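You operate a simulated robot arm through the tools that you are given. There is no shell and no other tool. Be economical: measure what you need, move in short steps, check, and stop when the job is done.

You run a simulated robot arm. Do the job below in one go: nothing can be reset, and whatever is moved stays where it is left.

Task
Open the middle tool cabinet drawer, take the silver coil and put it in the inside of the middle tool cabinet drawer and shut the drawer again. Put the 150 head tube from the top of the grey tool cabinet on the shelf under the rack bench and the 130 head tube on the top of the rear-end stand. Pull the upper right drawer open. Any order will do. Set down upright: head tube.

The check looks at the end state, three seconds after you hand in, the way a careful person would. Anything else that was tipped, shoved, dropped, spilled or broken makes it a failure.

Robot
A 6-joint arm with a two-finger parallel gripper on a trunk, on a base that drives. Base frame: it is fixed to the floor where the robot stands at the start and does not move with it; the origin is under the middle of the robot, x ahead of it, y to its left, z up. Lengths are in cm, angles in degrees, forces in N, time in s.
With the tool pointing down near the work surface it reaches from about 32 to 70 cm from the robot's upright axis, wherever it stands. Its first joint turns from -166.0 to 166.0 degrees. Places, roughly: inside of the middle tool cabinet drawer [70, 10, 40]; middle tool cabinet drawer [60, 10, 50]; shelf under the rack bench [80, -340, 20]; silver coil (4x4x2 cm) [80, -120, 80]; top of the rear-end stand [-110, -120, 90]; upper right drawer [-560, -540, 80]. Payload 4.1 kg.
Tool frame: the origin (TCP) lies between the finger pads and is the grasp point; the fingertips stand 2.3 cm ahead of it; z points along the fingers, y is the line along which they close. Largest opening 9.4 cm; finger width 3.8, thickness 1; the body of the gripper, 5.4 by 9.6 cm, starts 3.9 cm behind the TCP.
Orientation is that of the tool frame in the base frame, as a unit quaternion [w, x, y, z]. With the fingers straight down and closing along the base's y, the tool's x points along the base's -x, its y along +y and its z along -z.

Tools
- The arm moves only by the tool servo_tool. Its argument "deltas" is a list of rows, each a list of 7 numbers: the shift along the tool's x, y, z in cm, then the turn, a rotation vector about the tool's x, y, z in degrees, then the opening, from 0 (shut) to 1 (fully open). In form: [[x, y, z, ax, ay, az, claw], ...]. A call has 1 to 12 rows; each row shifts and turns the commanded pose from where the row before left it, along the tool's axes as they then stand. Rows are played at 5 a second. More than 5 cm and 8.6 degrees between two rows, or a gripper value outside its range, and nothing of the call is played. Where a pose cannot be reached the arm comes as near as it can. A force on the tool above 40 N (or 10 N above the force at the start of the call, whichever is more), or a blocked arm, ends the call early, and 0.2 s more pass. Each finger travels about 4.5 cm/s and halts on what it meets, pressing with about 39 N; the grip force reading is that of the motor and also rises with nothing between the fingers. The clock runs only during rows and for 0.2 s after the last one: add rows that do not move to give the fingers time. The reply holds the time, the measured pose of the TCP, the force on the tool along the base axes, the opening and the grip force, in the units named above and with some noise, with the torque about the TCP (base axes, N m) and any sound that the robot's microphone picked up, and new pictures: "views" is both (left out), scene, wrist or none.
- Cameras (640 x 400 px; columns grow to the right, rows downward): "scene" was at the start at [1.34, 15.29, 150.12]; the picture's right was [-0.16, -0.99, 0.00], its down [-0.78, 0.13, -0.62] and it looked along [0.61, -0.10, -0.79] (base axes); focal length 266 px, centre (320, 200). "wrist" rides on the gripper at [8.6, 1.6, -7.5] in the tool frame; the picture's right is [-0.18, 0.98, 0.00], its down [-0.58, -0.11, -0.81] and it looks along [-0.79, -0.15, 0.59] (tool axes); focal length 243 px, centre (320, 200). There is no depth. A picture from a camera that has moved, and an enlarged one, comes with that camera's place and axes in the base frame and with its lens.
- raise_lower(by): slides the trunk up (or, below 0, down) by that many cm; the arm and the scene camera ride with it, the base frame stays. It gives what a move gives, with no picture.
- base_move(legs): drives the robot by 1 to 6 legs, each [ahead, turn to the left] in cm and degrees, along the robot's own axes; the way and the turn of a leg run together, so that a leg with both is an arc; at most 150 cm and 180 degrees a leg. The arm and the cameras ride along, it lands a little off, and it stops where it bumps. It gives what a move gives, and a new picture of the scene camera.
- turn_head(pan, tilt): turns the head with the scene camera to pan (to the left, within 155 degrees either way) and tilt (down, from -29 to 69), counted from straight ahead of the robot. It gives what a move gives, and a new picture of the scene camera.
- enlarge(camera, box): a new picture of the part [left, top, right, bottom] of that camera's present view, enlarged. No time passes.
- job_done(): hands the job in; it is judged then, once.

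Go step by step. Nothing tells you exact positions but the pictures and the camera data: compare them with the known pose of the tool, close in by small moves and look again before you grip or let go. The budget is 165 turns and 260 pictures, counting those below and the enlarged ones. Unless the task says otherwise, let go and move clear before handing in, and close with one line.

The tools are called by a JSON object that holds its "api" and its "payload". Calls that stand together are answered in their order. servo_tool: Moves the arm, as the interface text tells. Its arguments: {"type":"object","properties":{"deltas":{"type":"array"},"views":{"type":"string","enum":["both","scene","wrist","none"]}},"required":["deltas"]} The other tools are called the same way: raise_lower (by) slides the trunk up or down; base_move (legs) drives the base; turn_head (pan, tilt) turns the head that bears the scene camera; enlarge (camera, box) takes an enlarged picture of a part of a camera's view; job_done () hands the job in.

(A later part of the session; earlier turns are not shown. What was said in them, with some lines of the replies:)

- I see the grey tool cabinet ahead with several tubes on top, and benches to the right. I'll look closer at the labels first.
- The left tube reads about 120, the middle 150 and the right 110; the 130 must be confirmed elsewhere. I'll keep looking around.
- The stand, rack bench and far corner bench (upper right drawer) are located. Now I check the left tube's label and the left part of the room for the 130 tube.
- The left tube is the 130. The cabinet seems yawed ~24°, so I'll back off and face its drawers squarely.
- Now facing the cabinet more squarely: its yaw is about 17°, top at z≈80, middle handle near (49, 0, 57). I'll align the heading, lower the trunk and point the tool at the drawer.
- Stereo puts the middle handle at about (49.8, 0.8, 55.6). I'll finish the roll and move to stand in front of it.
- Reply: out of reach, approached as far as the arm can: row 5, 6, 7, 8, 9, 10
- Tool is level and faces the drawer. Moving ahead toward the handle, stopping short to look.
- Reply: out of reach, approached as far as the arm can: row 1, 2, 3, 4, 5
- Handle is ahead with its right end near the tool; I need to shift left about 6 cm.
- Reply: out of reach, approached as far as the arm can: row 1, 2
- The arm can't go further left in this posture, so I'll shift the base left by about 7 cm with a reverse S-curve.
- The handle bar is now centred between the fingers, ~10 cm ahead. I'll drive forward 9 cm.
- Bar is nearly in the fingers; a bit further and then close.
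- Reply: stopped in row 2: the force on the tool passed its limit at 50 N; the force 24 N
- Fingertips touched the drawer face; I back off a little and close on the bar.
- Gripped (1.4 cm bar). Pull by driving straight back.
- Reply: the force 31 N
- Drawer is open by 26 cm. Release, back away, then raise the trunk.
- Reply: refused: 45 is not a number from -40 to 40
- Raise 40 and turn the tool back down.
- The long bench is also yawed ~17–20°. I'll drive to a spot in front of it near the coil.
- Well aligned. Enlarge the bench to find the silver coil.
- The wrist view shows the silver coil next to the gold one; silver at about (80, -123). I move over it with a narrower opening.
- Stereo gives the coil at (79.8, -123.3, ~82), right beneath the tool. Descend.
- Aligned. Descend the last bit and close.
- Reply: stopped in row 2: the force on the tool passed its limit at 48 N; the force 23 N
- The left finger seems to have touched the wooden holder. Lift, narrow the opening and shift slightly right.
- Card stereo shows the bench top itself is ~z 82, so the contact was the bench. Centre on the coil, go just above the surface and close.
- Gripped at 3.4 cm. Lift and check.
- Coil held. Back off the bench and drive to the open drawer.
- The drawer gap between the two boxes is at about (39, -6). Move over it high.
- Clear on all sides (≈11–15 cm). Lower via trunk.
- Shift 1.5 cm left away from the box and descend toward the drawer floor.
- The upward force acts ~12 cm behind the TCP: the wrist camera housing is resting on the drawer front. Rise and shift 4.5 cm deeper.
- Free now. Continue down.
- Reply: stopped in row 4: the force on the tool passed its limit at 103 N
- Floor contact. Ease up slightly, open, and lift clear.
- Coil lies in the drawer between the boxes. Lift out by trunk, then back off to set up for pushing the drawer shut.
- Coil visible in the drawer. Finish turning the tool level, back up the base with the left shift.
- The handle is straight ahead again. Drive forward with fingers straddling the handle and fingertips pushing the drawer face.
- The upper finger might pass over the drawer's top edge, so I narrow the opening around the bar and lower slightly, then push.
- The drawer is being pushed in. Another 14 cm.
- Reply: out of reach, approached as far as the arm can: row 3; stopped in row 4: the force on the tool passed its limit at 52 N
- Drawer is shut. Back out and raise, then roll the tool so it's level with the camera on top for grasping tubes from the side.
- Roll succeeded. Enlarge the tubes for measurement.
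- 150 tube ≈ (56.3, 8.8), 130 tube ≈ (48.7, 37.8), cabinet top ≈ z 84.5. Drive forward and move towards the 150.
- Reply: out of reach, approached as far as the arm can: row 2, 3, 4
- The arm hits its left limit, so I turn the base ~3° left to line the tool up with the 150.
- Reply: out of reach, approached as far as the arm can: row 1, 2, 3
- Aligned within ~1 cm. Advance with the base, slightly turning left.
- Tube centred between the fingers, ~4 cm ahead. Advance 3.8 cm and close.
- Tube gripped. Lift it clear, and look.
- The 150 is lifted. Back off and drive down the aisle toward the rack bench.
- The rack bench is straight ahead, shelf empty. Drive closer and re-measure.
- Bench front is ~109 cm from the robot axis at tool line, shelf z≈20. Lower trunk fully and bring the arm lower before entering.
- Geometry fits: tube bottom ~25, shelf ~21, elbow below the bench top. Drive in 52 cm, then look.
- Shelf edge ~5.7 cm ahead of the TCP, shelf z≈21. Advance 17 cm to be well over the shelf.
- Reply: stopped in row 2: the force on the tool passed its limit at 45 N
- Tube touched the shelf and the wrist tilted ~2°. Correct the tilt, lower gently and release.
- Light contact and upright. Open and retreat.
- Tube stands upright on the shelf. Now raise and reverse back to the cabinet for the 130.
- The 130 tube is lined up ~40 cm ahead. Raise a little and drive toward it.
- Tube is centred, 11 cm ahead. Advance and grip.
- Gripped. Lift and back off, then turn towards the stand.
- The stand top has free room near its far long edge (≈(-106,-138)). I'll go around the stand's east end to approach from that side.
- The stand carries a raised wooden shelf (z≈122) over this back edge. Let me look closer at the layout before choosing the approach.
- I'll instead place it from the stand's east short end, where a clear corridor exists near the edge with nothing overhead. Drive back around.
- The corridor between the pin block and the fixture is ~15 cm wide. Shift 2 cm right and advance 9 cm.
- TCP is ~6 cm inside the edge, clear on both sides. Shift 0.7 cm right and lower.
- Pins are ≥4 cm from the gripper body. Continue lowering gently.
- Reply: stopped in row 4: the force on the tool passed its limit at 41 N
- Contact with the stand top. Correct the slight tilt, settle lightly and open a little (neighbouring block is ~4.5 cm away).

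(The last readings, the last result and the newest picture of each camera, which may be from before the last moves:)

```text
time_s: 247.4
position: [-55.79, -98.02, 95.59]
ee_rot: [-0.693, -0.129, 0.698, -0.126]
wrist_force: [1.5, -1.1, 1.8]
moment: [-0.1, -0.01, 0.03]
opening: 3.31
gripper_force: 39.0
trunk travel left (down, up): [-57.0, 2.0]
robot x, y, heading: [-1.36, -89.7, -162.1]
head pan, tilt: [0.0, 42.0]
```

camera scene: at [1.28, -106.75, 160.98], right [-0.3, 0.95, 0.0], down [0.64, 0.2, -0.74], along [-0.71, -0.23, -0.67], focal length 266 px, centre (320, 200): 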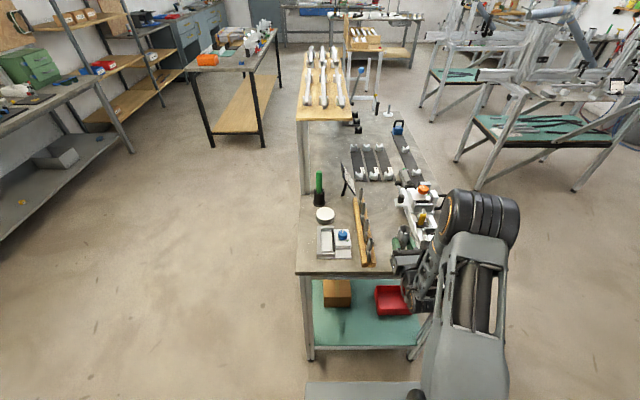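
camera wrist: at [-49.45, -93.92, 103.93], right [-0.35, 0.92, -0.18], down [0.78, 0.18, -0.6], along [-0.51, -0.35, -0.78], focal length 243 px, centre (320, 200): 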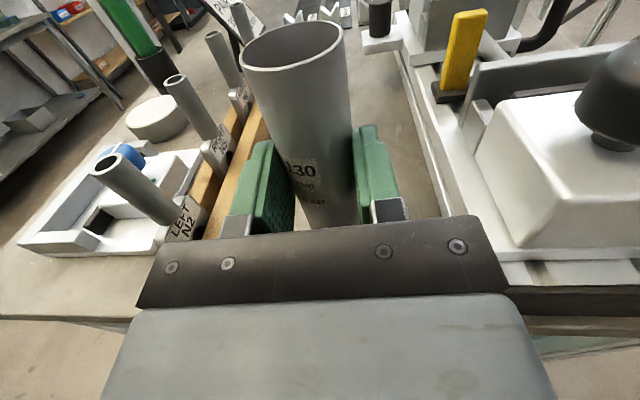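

{"api": "servo_tool", "payload": {"deltas": [[0, 0, 0, 0, 0, 0, 0.38], [0, 0, 0, 0, 0, 0, 0.44], [0, 0, 0, 0, 0, 0, 0.5], [0, 0, 0, 0, 0, 0, 0.5]], "views": "wrist"}}

```text
time_s: 248.4
position: [-55.85, -98.04, 95.57]
ee_rot: [-0.693, -0.129, 0.698, -0.126]
wrist_force: [0.4, 0.8, 0.1]
moment: [0.0, -0.03, -0.01]
opening: 4.74
gripper_force: 0.0
trunk travel left (down, up): [-57.0, 2.0]
robot x, y, heading: [-1.45, -90.14, -162.1]
head pan, tilt: [0.0, 42.0]
camera wrist: at [-49.64, -93.98, 104.13], right [-0.35, 0.92, -0.18], down [0.8, 0.19, -0.58], along [-0.5, -0.34, -0.8], focal length 243 px, centre (320, 200)
```

wrist: 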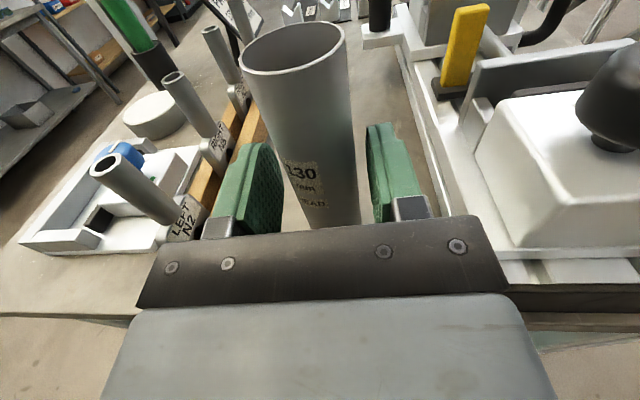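

Tube stands free. Retract straight along the tool, then back off.

{"api": "servo_tool", "payload": {"deltas": [[0, 0, -2, 0, 0, 0, 0.5], [0, 0, -2, 0, 0, 0, 0.5], [0, 0, -2, 0, 0, 0, 0.5], [0, 0, -2, 0, 0, 0, 0.5]], "views": "wrist"}}

{"api": "base_move", "payload": {"legs": [[-12, 0]]}}

{"api": "enlarge", "payload": {"camera": "scene", "box": [290, 150, 450, 260]}}

```text
time_s: 249.4
position: [-48.45, -95.21, 95.54]
ee_rot: [-0.693, -0.129, 0.698, -0.126]
wrist_force: [0.1, -0.3, 0.1]
moment: [0.01, 0.0, -0.01]
opening: 4.73
gripper_force: 0.1
trunk travel left (down, up): [-57.0, 2.0]
robot x, y, heading: [-1.16, -89.75, -162.4]
head pan, tilt: [0.0, 42.0]
camera wrist: at [-42.08, -91.14, 104.18], right [-0.35, 0.92, -0.18], down [0.8, 0.19, -0.58], along [-0.5, -0.34, -0.8], focal length 243 px, centre (320, 200)
```

wrist: 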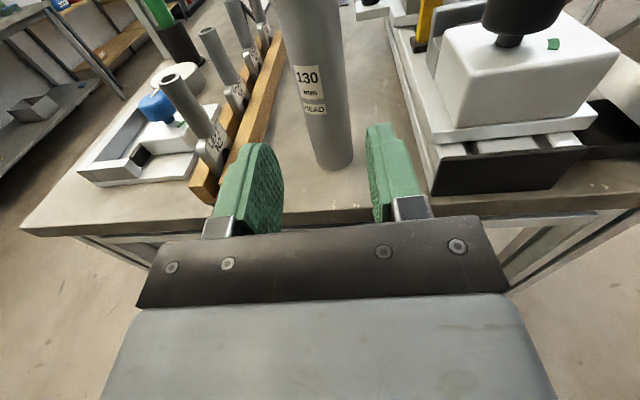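

```text
time_s: 250.7
position: [-36.81, -91.52, 95.59]
ee_rot: [-0.694, -0.128, 0.698, -0.125]
wrist_force: [0.4, -0.6, -0.4]
moment: [0.03, -0.01, 0.0]
opening: 4.7
gripper_force: 0.0
trunk travel left (down, up): [-57.0, 2.0]
robot x, y, heading: [10.55, -86.78, -162.0]
head pan, tilt: [0.0, 42.0]
camera scene: at [12.84, -103.06, 160.98], right [-0.3, 0.95, 0.0], down [0.64, 0.2, -0.74], along [-0.71, -0.23, -0.67], focal length 266 px, centre (320, 200)
```

scene: 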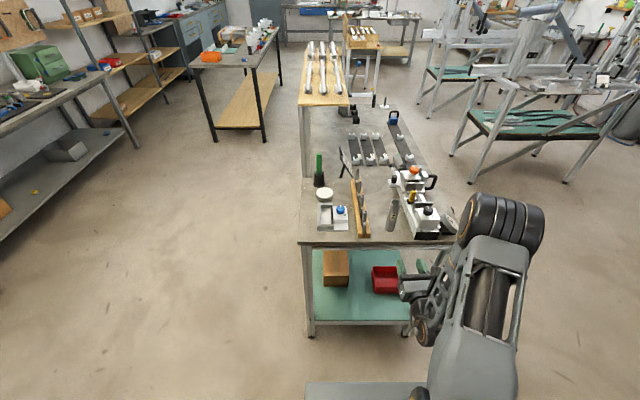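

```text
3.64 times, centred on (370, 205) of scene
camera zoom: at [12.84, -103.06, 160.98], right [-0.3, 0.95, 0.0], down [0.64, 0.2, -0.74], along [-0.71, -0.23, -0.67], focal length 968 px, centre (138, 182)
```

zoom: 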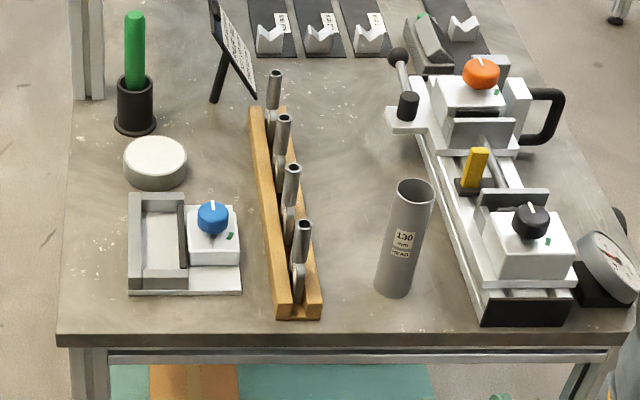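

130 tube stands upright and clear. Now look toward the far corner for the route to the upper right drawer.

{"api": "turn_head", "payload": {"pan": 20, "tilt": 20}}

{"api": "enlarge", "payload": {"camera": "scene", "box": [200, 20, 520, 220]}}

```text
time_s: 251.5
position: [-36.8, -91.5, 95.56]
ee_rot: [-0.694, -0.129, 0.697, -0.126]
wrist_force: [-0.9, -1.2, -0.1]
moment: [-0.01, -0.02, -0.02]
opening: 4.7
gripper_force: 0.0
trunk travel left (down, up): [-57.0, 2.0]
robot x, y, heading: [9.83, -86.4, -162.3]
head pan, tilt: [20.0, 20.0]
camera scene: at [13.37, -106.23, 164.41], right [-0.61, 0.79, 0.0], down [0.27, 0.21, -0.94], along [-0.74, -0.57, -0.34], focal length 266 px, centre (320, 200)
```

scene: 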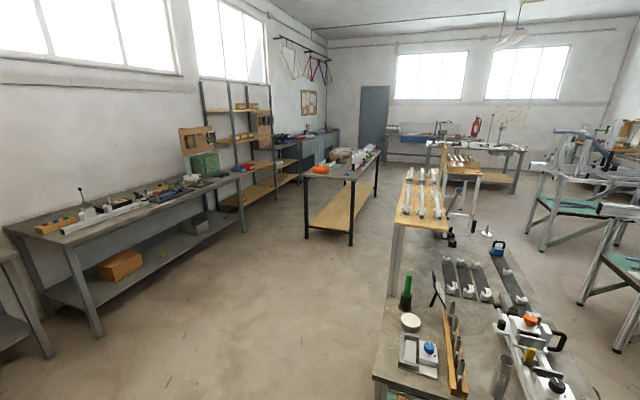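

```text
2.00 times, centred on (360, 120) of scene
camera zoom: at [13.37, -106.23, 164.41], right [-0.61, 0.79, 0.0], down [0.27, 0.21, -0.94], along [-0.74, -0.57, -0.34], focal length 532 px, centre (240, 360)
```

zoom: 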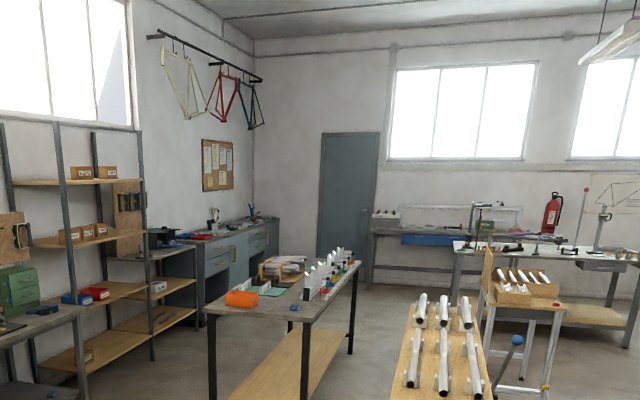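

The drawer bench is along the left wall; the aisle between the wall benches and the long table is ~82 cm wide. Drive the first legs.

{"api": "base_move", "payload": {"legs": [[0, 84.7], [130, 0], [0, -71.4], [113, 0]]}}

```text
time_s: 270.1
position: [-104.98, -286.07, 95.52]
ee_rot: [-0.674, -0.208, 0.679, -0.204]
wrist_force: [0.4, 0.0, -0.2]
moment: [0.02, 0.02, -0.01]
opening: 4.7
gripper_force: 0.1
trunk travel left (down, up): [-57.0, 2.0]
robot x, y, heading: [-60.31, -270.33, -149.1]
head pan, tilt: [20.0, 20.0]
camera scene: at [-52.79, -289.08, 164.41], right [-0.77, 0.63, 0.0], down [0.22, 0.26, -0.94], along [-0.59, -0.73, -0.34], focal length 266 px, centre (320, 200)
```

scene: 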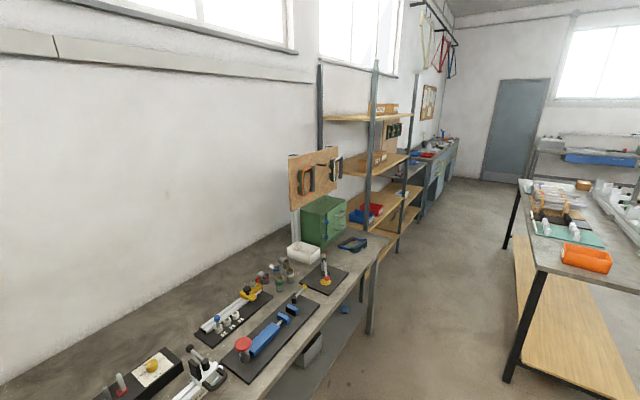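

Aisle confirmed (n from -224 to -311). Continue to the aisle mouth and line up along it.

{"api": "base_move", "payload": {"legs": [[0, -2.1], [148, 0], [0, -11]]}}

```text
time_s: 278.6
position: [-237.99, -347.87, 95.47]
ee_rot: [-0.693, -0.131, 0.697, -0.129]
wrist_force: [-1.0, -0.4, 0.2]
moment: [-0.01, -0.02, 0.0]
opening: 4.7
gripper_force: 0.0
trunk travel left (down, up): [-57.0, 2.0]
robot x, y, heading: [-190.96, -342.62, -162.1]
head pan, tilt: [20.0, 20.0]
camera scene: at [-187.68, -362.26, 164.42], right [-0.62, 0.79, 0.0], down [0.27, 0.21, -0.94], along [-0.74, -0.58, -0.34], focal length 266 px, centre (320, 200)
```

scene: 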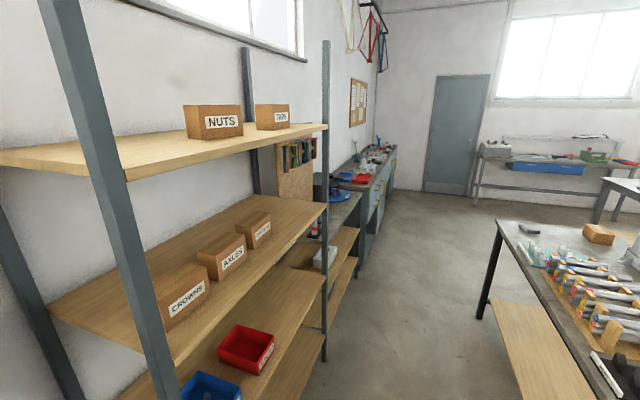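

Aligned with the aisle. Drive on in two legs and look.

{"api": "base_move", "payload": {"legs": [[140, 0], [140, 0]]}}

{"api": "turn_head", "payload": {"pan": 55, "tilt": 30}}

```text
time_s: 292.1
position: [-504.85, -433.15, 95.54]
ee_rot: [-0.693, -0.13, 0.697, -0.127]
wrist_force: [-0.4, -1.2, 0.9]
moment: [-0.01, 0.01, -0.03]
opening: 4.69
gripper_force: 0.0
trunk travel left (down, up): [-57.0, 2.0]
robot x, y, heading: [-458.2, -427.81, -162.1]
head pan, tilt: [20.0, 20.0]
camera scene: at [-454.58, -447.68, 164.41], right [-0.62, 0.79, 0.0], down [0.27, 0.21, -0.94], along [-0.74, -0.58, -0.34], focal length 266 px, centre (320, 200)
```

scene: 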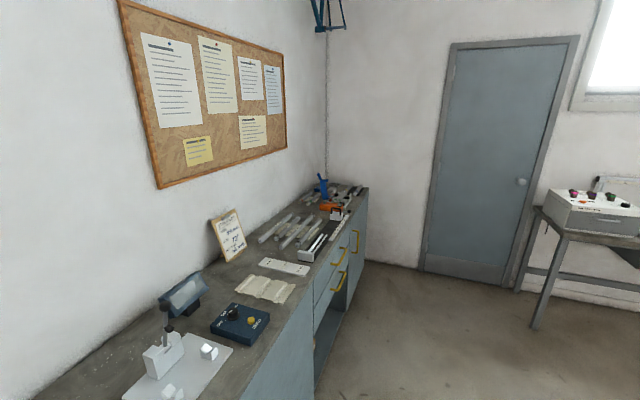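

```text
time_s: 293.1
position: [-504.83, -433.2, 95.57]
ee_rot: [-0.693, -0.13, 0.697, -0.127]
wrist_force: [0.6, -0.2, -0.3]
moment: [0.03, 0.0, 0.0]
opening: 4.7
gripper_force: 0.1
trunk travel left (down, up): [-57.0, 2.0]
robot x, y, heading: [-457.89, -427.65, -161.9]
head pan, tilt: [55.0, 30.0]
camera scene: at [-449.88, -450.59, 162.81], right [-0.96, 0.29, 0.0], down [0.15, 0.48, -0.87], along [-0.25, -0.83, -0.5], focal length 266 px, centre (320, 200)
```

scene: 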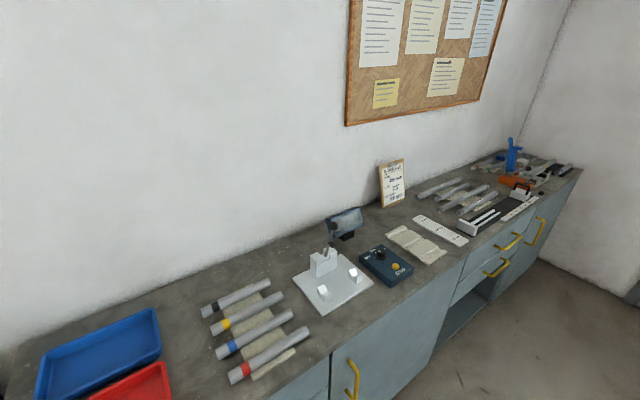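

The upper right drawer (yellow bar handle, right group) is ahead. Drive opposite it and face the bench.

{"api": "turn_head", "payload": {"pan": 0, "tilt": 42}}

{"api": "base_move", "payload": {"legs": [[118, 0], [0, 90]]}}

```text
time_s: 294.4
position: [-504.85, -433.19, 95.56]
ee_rot: [-0.693, -0.131, 0.697, -0.128]
wrist_force: [-0.4, -0.5, -0.6]
moment: [-0.03, 0.0, 0.01]
opening: 4.68
gripper_force: 0.0
trunk travel left (down, up): [-57.0, 2.0]
robot x, y, heading: [-457.83, -427.7, -162.0]
head pan, tilt: [0.0, 42.0]
camera scene: at [-455.18, -444.53, 160.98], right [-0.31, 0.95, 0.0], down [0.64, 0.21, -0.74], along [-0.71, -0.23, -0.67], focal length 266 px, centre (320, 200)
```

scene: 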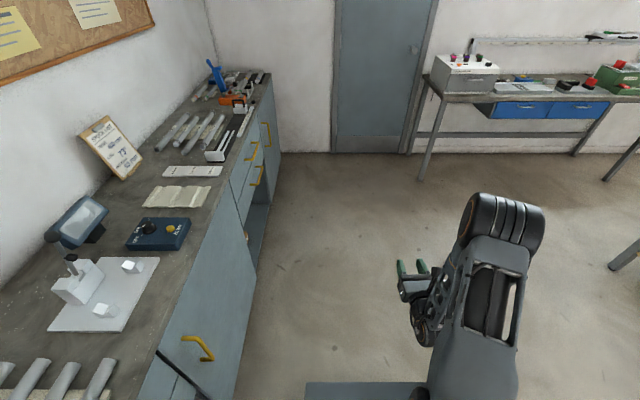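

```text
time_s: 304.2
position: [-564.2, -510.93, 95.66]
ee_rot: [0.398, 0.587, -0.398, 0.582]
wrist_force: [0.2, -0.7, -0.7]
moment: [0.0, 0.0, 0.03]
opening: 4.72
gripper_force: 0.0
trunk travel left (down, up): [-57.0, 2.0]
robot x, y, heading: [-569.55, -464.02, -71.9]
head pan, tilt: [0.0, 42.0]
camera scene: at [-553.42, -461.25, 160.98], right [-0.95, -0.31, 0.0], down [-0.21, 0.64, -0.74], along [0.23, -0.71, -0.67], focal length 266 px, centre (320, 200)
```

scene: 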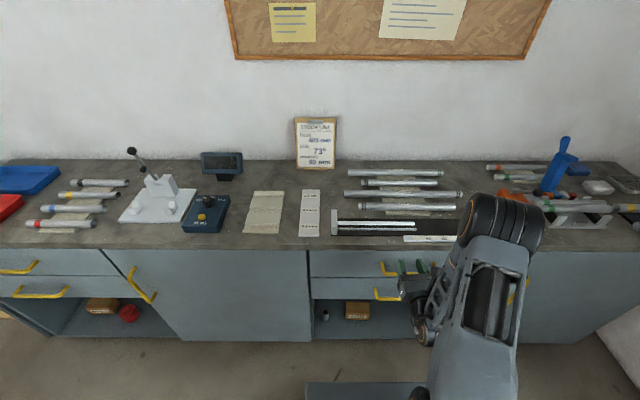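

Facing the bench: upper right drawer's yellow handle is right behind the gripper. Roll the tool so the fingers close vertically and lower the trunk.

{"api": "servo_tool", "payload": {"deltas": [[0, 0, -2, 0, 0, -8.2, 0.8], [0, 0, 0, 0, 0, -8.2, 0.8], [0, 0, 0, 0, 0, -8.2, 0.8], [0, 0, 0, 0, 0, -8.2, 0.8], [0, 0, 0, 0, 0, -8.2, 0.8], [0, 0, 0, 0, 0, -8.2, 0.8], [0, 0, 0, 0, 0, -8.2, 0.8], [0, 0, 0, 0, 0, -8.2, 0.8], [0, 0, 0, 0, 0, -8.2, 0.8], [0, 0, 0, 0, 0, -8.2, 0.8], [0, 0, 0, 0, 0, -8, 0.8]], "views": "none"}}

{"api": "raise_lower", "payload": {"by": -16}}

{"api": "turn_head", "payload": {"pan": -12, "tilt": 48}}

{"api": "enlarge", "payload": {"camera": "wrist", "box": [0, 0, 640, 400]}}

```text
time_s: 306.6
position: [-565.1, -509.07, 95.59]
ee_rot: [0.693, 0.697, 0.133, 0.129]
wrist_force: [-0.2, 0.0, -0.7]
moment: [0.01, 0.02, -0.02]
opening: 7.52
gripper_force: 0.0
trunk travel left (down, up): [-57.0, 2.0]
robot x, y, heading: [-569.89, -464.3, -71.7]
head pan, tilt: [0.0, 42.0]
```

```text
time_s: 308.4
position: [-564.87, -509.1, 79.46]
ee_rot: [0.692, 0.697, 0.133, 0.129]
wrist_force: [1.0, 0.4, -0.5]
moment: [0.0, 0.01, 0.01]
opening: 7.54
gripper_force: 0.0
trunk travel left (down, up): [-41.0, 18.0]
robot x, y, heading: [-569.85, -464.05, -71.4]
head pan, tilt: [0.0, 42.0]
```

```text
time_s: 309.2
position: [-565.04, -509.12, 79.55]
ee_rot: [0.693, 0.697, 0.133, 0.129]
wrist_force: [-0.3, -0.3, -0.1]
moment: [0.0, 0.01, 0.02]
opening: 7.53
gripper_force: 0.0
trunk travel left (down, up): [-41.0, 18.0]
robot x, y, heading: [-569.82, -464.53, -71.7]
head pan, tilt: [-12.0, 48.0]
camera scene: at [-555.19, -461.15, 144.13], right [-0.99, -0.11, 0.0], down [-0.08, 0.74, -0.67], along [0.07, -0.67, -0.74], focal length 266 px, centre (320, 200)
```

scene: 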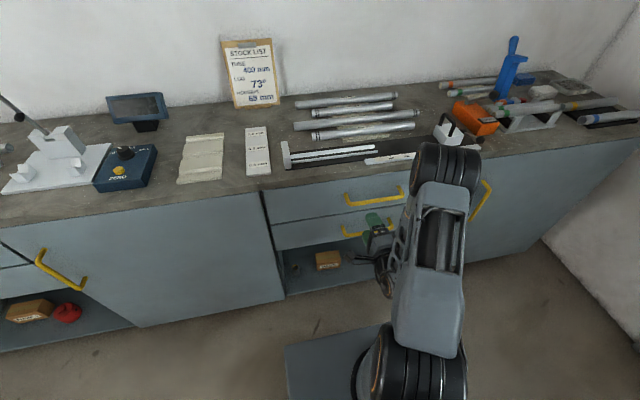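

```text
1.00 times, centred on (320, 200) of wrist (not enlarged: the box is as wide or as high as the picture)
camera zoom: at [-559.75, -499.1, 81.12], right [-0.17, -0.07, 0.98], down [-0.84, 0.54, -0.1], along [-0.52, -0.84, -0.15], focal length 243 px, centre (320, 200)
```

zoom: 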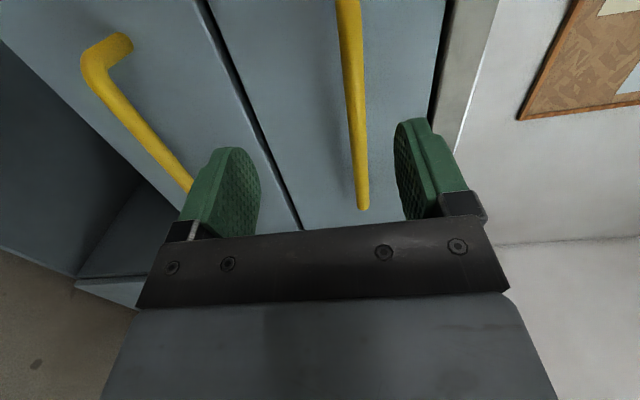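

The handle bar is at z≈81.4, spanning (-557,-518) to (-575.5,-524.6). Shift right and up, square the yaw.

{"api": "servo_tool", "payload": {"deltas": [[-2, 1, 0, 0, -1.6, 0, 0.8], [-2.5, 0.9, 0, 0, -1.6, 0, 0.8], [0, 0, 2, 0, 0, 0, 0.8], [0, 0, 2, 0, 0, 0, 0.8]]}}

```text
time_s: 310.2
position: [-567.85, -514.41, 81.33]
ee_rot: [0.696, 0.7, 0.113, 0.11]
wrist_force: [0.0, 0.4, 0.5]
moment: [0.02, 0.01, -0.02]
opening: 7.53
gripper_force: 0.0
trunk travel left (down, up): [-41.0, 18.0]
robot x, y, heading: [-569.81, -463.84, -71.7]
head pan, tilt: [-12.0, 48.0]
camera scene: at [-555.19, -461.15, 144.13], right [-0.99, -0.11, 0.0], down [-0.08, 0.74, -0.67], along [0.07, -0.67, -0.74], focal length 266 px, centre (320, 200)
camera wrist: at [-562.08, -504.82, 82.97], right [-0.17, -0.06, 0.98], down [-0.8, 0.58, -0.1], along [-0.57, -0.81, -0.15], focal length 243 px, centre (320, 200)
```

scene: 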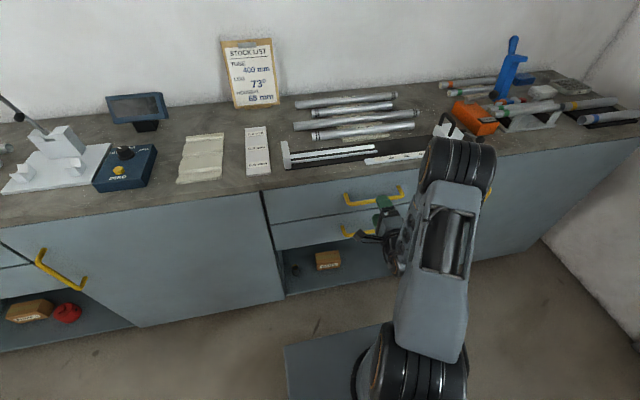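
wrist: 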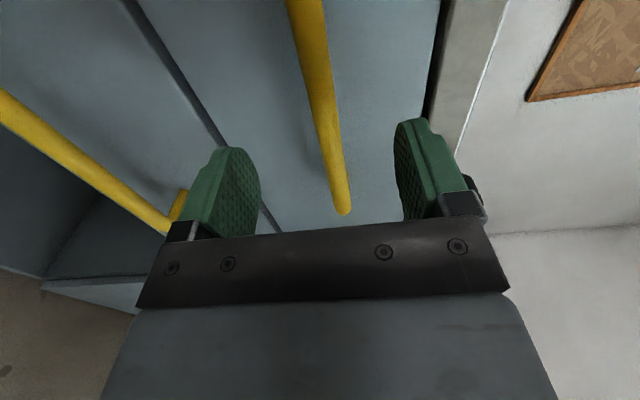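

Bar centred. Narrow the opening and advance.

{"api": "servo_tool", "payload": {"deltas": [[0, 0, 1.5, 0, 0, 0, 0.53], [0, 0, 1.5, 0, 0, 0, 0.53], [0, 0, 1.5, 0, 0, 0, 0.53], [0, 0, 0, 0, 0, 0, 0.53]], "views": "wrist"}}

```text
time_s: 311.2
position: [-566.39, -518.8, 81.38]
ee_rot: [0.697, 0.7, 0.114, 0.111]
wrist_force: [0.4, 0.5, 0.0]
moment: [-0.04, 0.02, -0.01]
opening: 4.98
gripper_force: 0.0
trunk travel left (down, up): [-41.0, 18.0]
robot x, y, heading: [-569.98, -464.11, -71.6]
head pan, tilt: [-12.0, 48.0]
camera wrist: at [-560.68, -509.09, 82.96], right [-0.17, -0.06, 0.98], down [-0.8, 0.58, -0.1], along [-0.57, -0.81, -0.15], focal length 243 px, centre (320, 200)
```

wrist: 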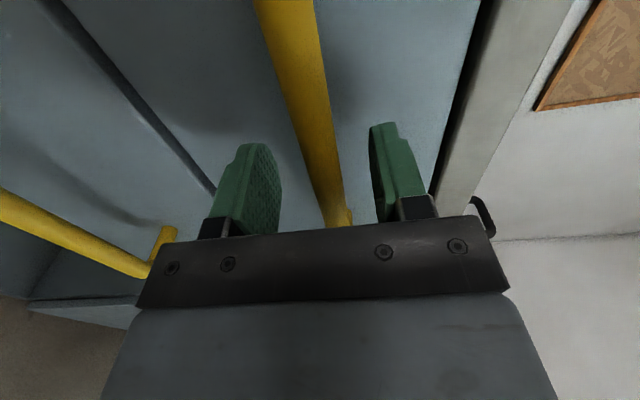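

{"api": "servo_tool", "payload": {"deltas": [[0, 0, 1, 0, 0, 0, 0.53], [0, 0, 0, 0, 0, 0, 0.53], [0, 0, 0.8, 0, 0, 0, 0.53], [0, 0, 0, 0, 0, 0, 0.53], [0, 0, 0.7, 0, 0, 0, 0.53], [0, 0, 0, 0, 0, 0, 0.53]], "views": "wrist"}}

```text
time_s: 312.5
position: [-565.84, -520.49, 81.23]
ee_rot: [0.695, 0.702, 0.113, 0.11]
wrist_force: [-2.4, 19.9, 4.3]
moment: [-0.77, 0.03, -0.28]
opening: 5.2
gripper_force: 2.4
trunk travel left (down, up): [-41.0, 18.0]
robot x, y, heading: [-569.89, -464.23, -71.7]
head pan, tilt: [-12.0, 48.0]
stopped in row 6: the force on the tool passed its limit at 44 N (the readings are from after the stop); the commanded pose is now the measured one
camera wrist: at [-560.09, -510.91, 82.91], right [-0.17, -0.07, 0.98], down [-0.8, 0.59, -0.1], along [-0.57, -0.81, -0.15], focal length 243 px, centre (320, 200)
```

wrist: 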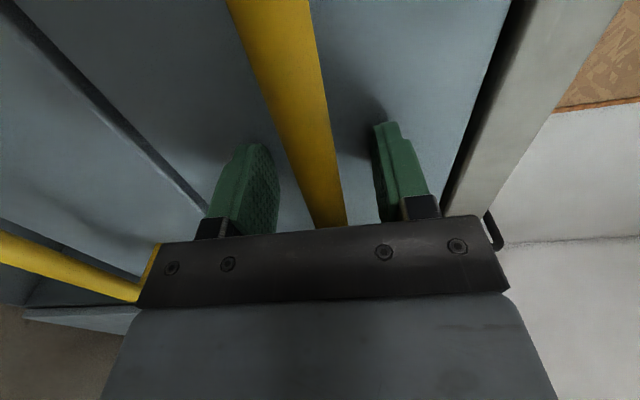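

Fingertips touch the face; back off a touch and close on the bar.

{"api": "servo_tool", "payload": {"deltas": [[0, 0, -0.7, 0, 0, 0, 0.53], [0, 0, 0, 0, 0, 0, 0.3], [0, 0, 0, 0, 0, 0, 0.1], [0, 0, 0, 0, 0, 0, 0], [0, 0, 0, 0, 0, 0, 0], [0, 0, 0, 0, 0, 0, 0]], "views": "wrist"}}

```text
time_s: 313.8
position: [-566.06, -520.36, 81.86]
ee_rot: [0.7, 0.697, 0.113, 0.11]
wrist_force: [1.7, 12.9, 15.3]
moment: [0.46, -0.71, -0.72]
opening: 1.37
gripper_force: 45.0
trunk travel left (down, up): [-41.0, 18.0]
robot x, y, heading: [-569.69, -464.07, -71.6]
head pan, tilt: [-12.0, 48.0]
stopped in row 6: the force on the tool passed its limit at 42 N (the readings are from after the stop); the commanded pose is now the measured one
camera wrist: at [-560.27, -510.52, 83.27], right [-0.17, -0.05, 0.98], down [-0.8, 0.58, -0.11], along [-0.57, -0.81, -0.14], focal length 243 px, centre (320, 200)
```

wrist: 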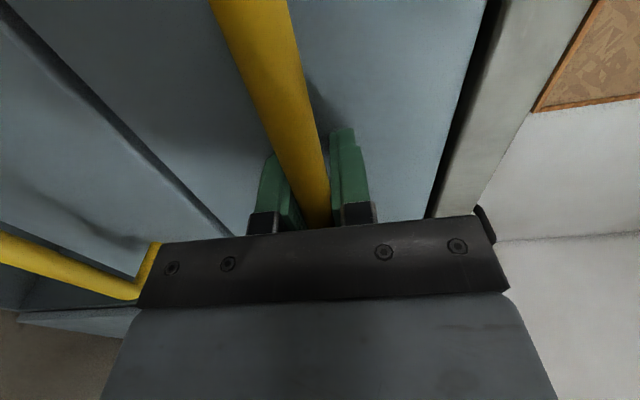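

Gripped. Pull by driving back 25 cm.

{"api": "base_move", "payload": {"legs": [[-12, 0], [-13, 0]]}}

```text
time_s: 315.9
position: [-573.77, -496.44, 81.68]
ee_rot: [0.7, 0.696, 0.114, 0.111]
wrist_force: [17.5, 4.2, 31.0]
moment: [0.88, -0.99, 0.0]
opening: 1.39
gripper_force: 45.0
trunk travel left (down, up): [-41.0, 18.0]
robot x, y, heading: [-577.93, -440.02, -71.6]
head pan, tilt: [-12.0, 48.0]
camera scene: at [-562.88, -437.03, 144.11], right [-0.99, -0.11, 0.0], down [-0.08, 0.74, -0.67], along [0.07, -0.67, -0.74], focal length 266 px, centre (320, 200)
```

scene: 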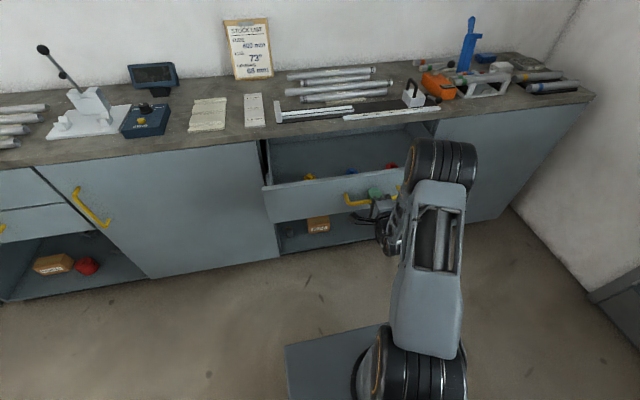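

The drawer is open about 25 cm. Release and withdraw.

{"api": "servo_tool", "payload": {"deltas": [[0, 0, 0, 0, 0, 0, 0.3], [0, 0, 0, 0, 0, 0, 0.55], [0, 0, 0, 0, 0, 0, 0.55], [0, 0, -3, 0, 0, 0, 0.55], [0, 0, -4, 0, 0, 0, 0.55], [0, 0, -4, 0, 0, 0, 0.55]], "views": "none"}}

{"api": "base_move", "payload": {"legs": [[-15, 0]]}}

```text
time_s: 317.3
position: [-577.25, -486.11, 81.69]
ee_rot: [0.699, 0.697, 0.114, 0.111]
wrist_force: [0.3, -0.2, -0.1]
moment: [0.0, 0.03, -0.01]
opening: 5.18
gripper_force: 0.1
trunk travel left (down, up): [-41.0, 18.0]
robot x, y, heading: [-577.97, -440.33, -71.8]
head pan, tilt: [-12.0, 48.0]
```

```text
time_s: 318.7
position: [-582.03, -471.84, 81.6]
ee_rot: [0.699, 0.697, 0.112, 0.11]
wrist_force: [0.9, -0.5, 0.0]
moment: [0.02, 0.03, 0.0]
opening: 5.18
gripper_force: 0.0
trunk travel left (down, up): [-41.0, 18.0]
robot x, y, heading: [-582.1, -425.97, -71.8]
head pan, tilt: [-12.0, 48.0]
camera scene: at [-567.73, -423.12, 144.13], right [-0.99, -0.11, 0.0], down [-0.08, 0.74, -0.67], along [0.07, -0.67, -0.74], focal length 266 px, centre (320, 200)
```

scene: 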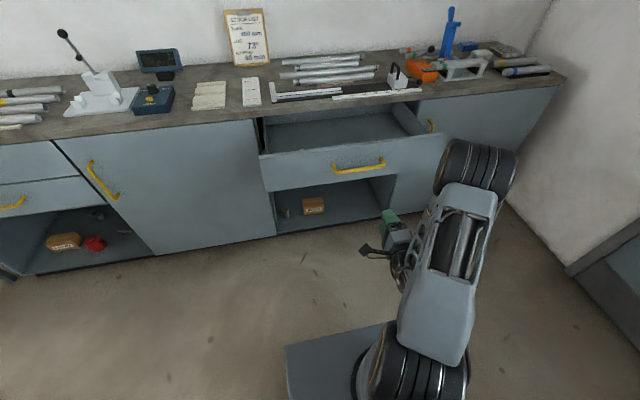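

{"api": "enlarge", "payload": {"camera": "scene", "box": [240, 90, 460, 230]}}

```text
2.86 times, centred on (350, 160) of scene
camera zoom: at [-567.73, -423.12, 144.13], right [-0.99, -0.11, 0.0], down [-0.08, 0.74, -0.67], along [0.07, -0.67, -0.74], focal length 760 px, centre (234, 314)
```

zoom: 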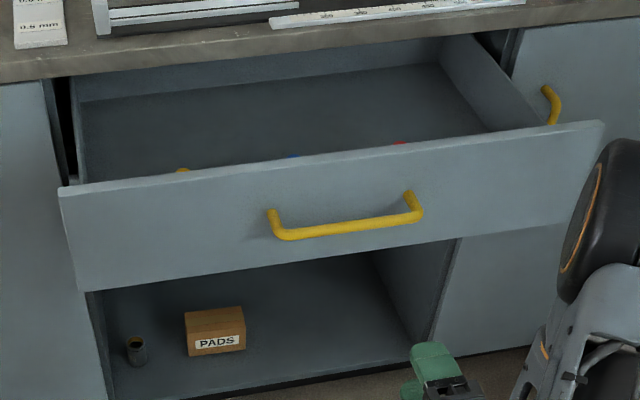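

The upper right drawer is open. The coil is in the shut middle drawer, both tubes stand upright where they belong, and the gripper is clear, so I'm handing in.

{"api": "job_done", "payload": {}}

```text
The job is handed in.
```

I finished every part of the task and handed it in: the silver coil is in the shut middle drawer, the 150 tube stands on the shelf under the rack bench, the 130 tube stands on the stand top, and the upper right drawer is open about 25 cm.
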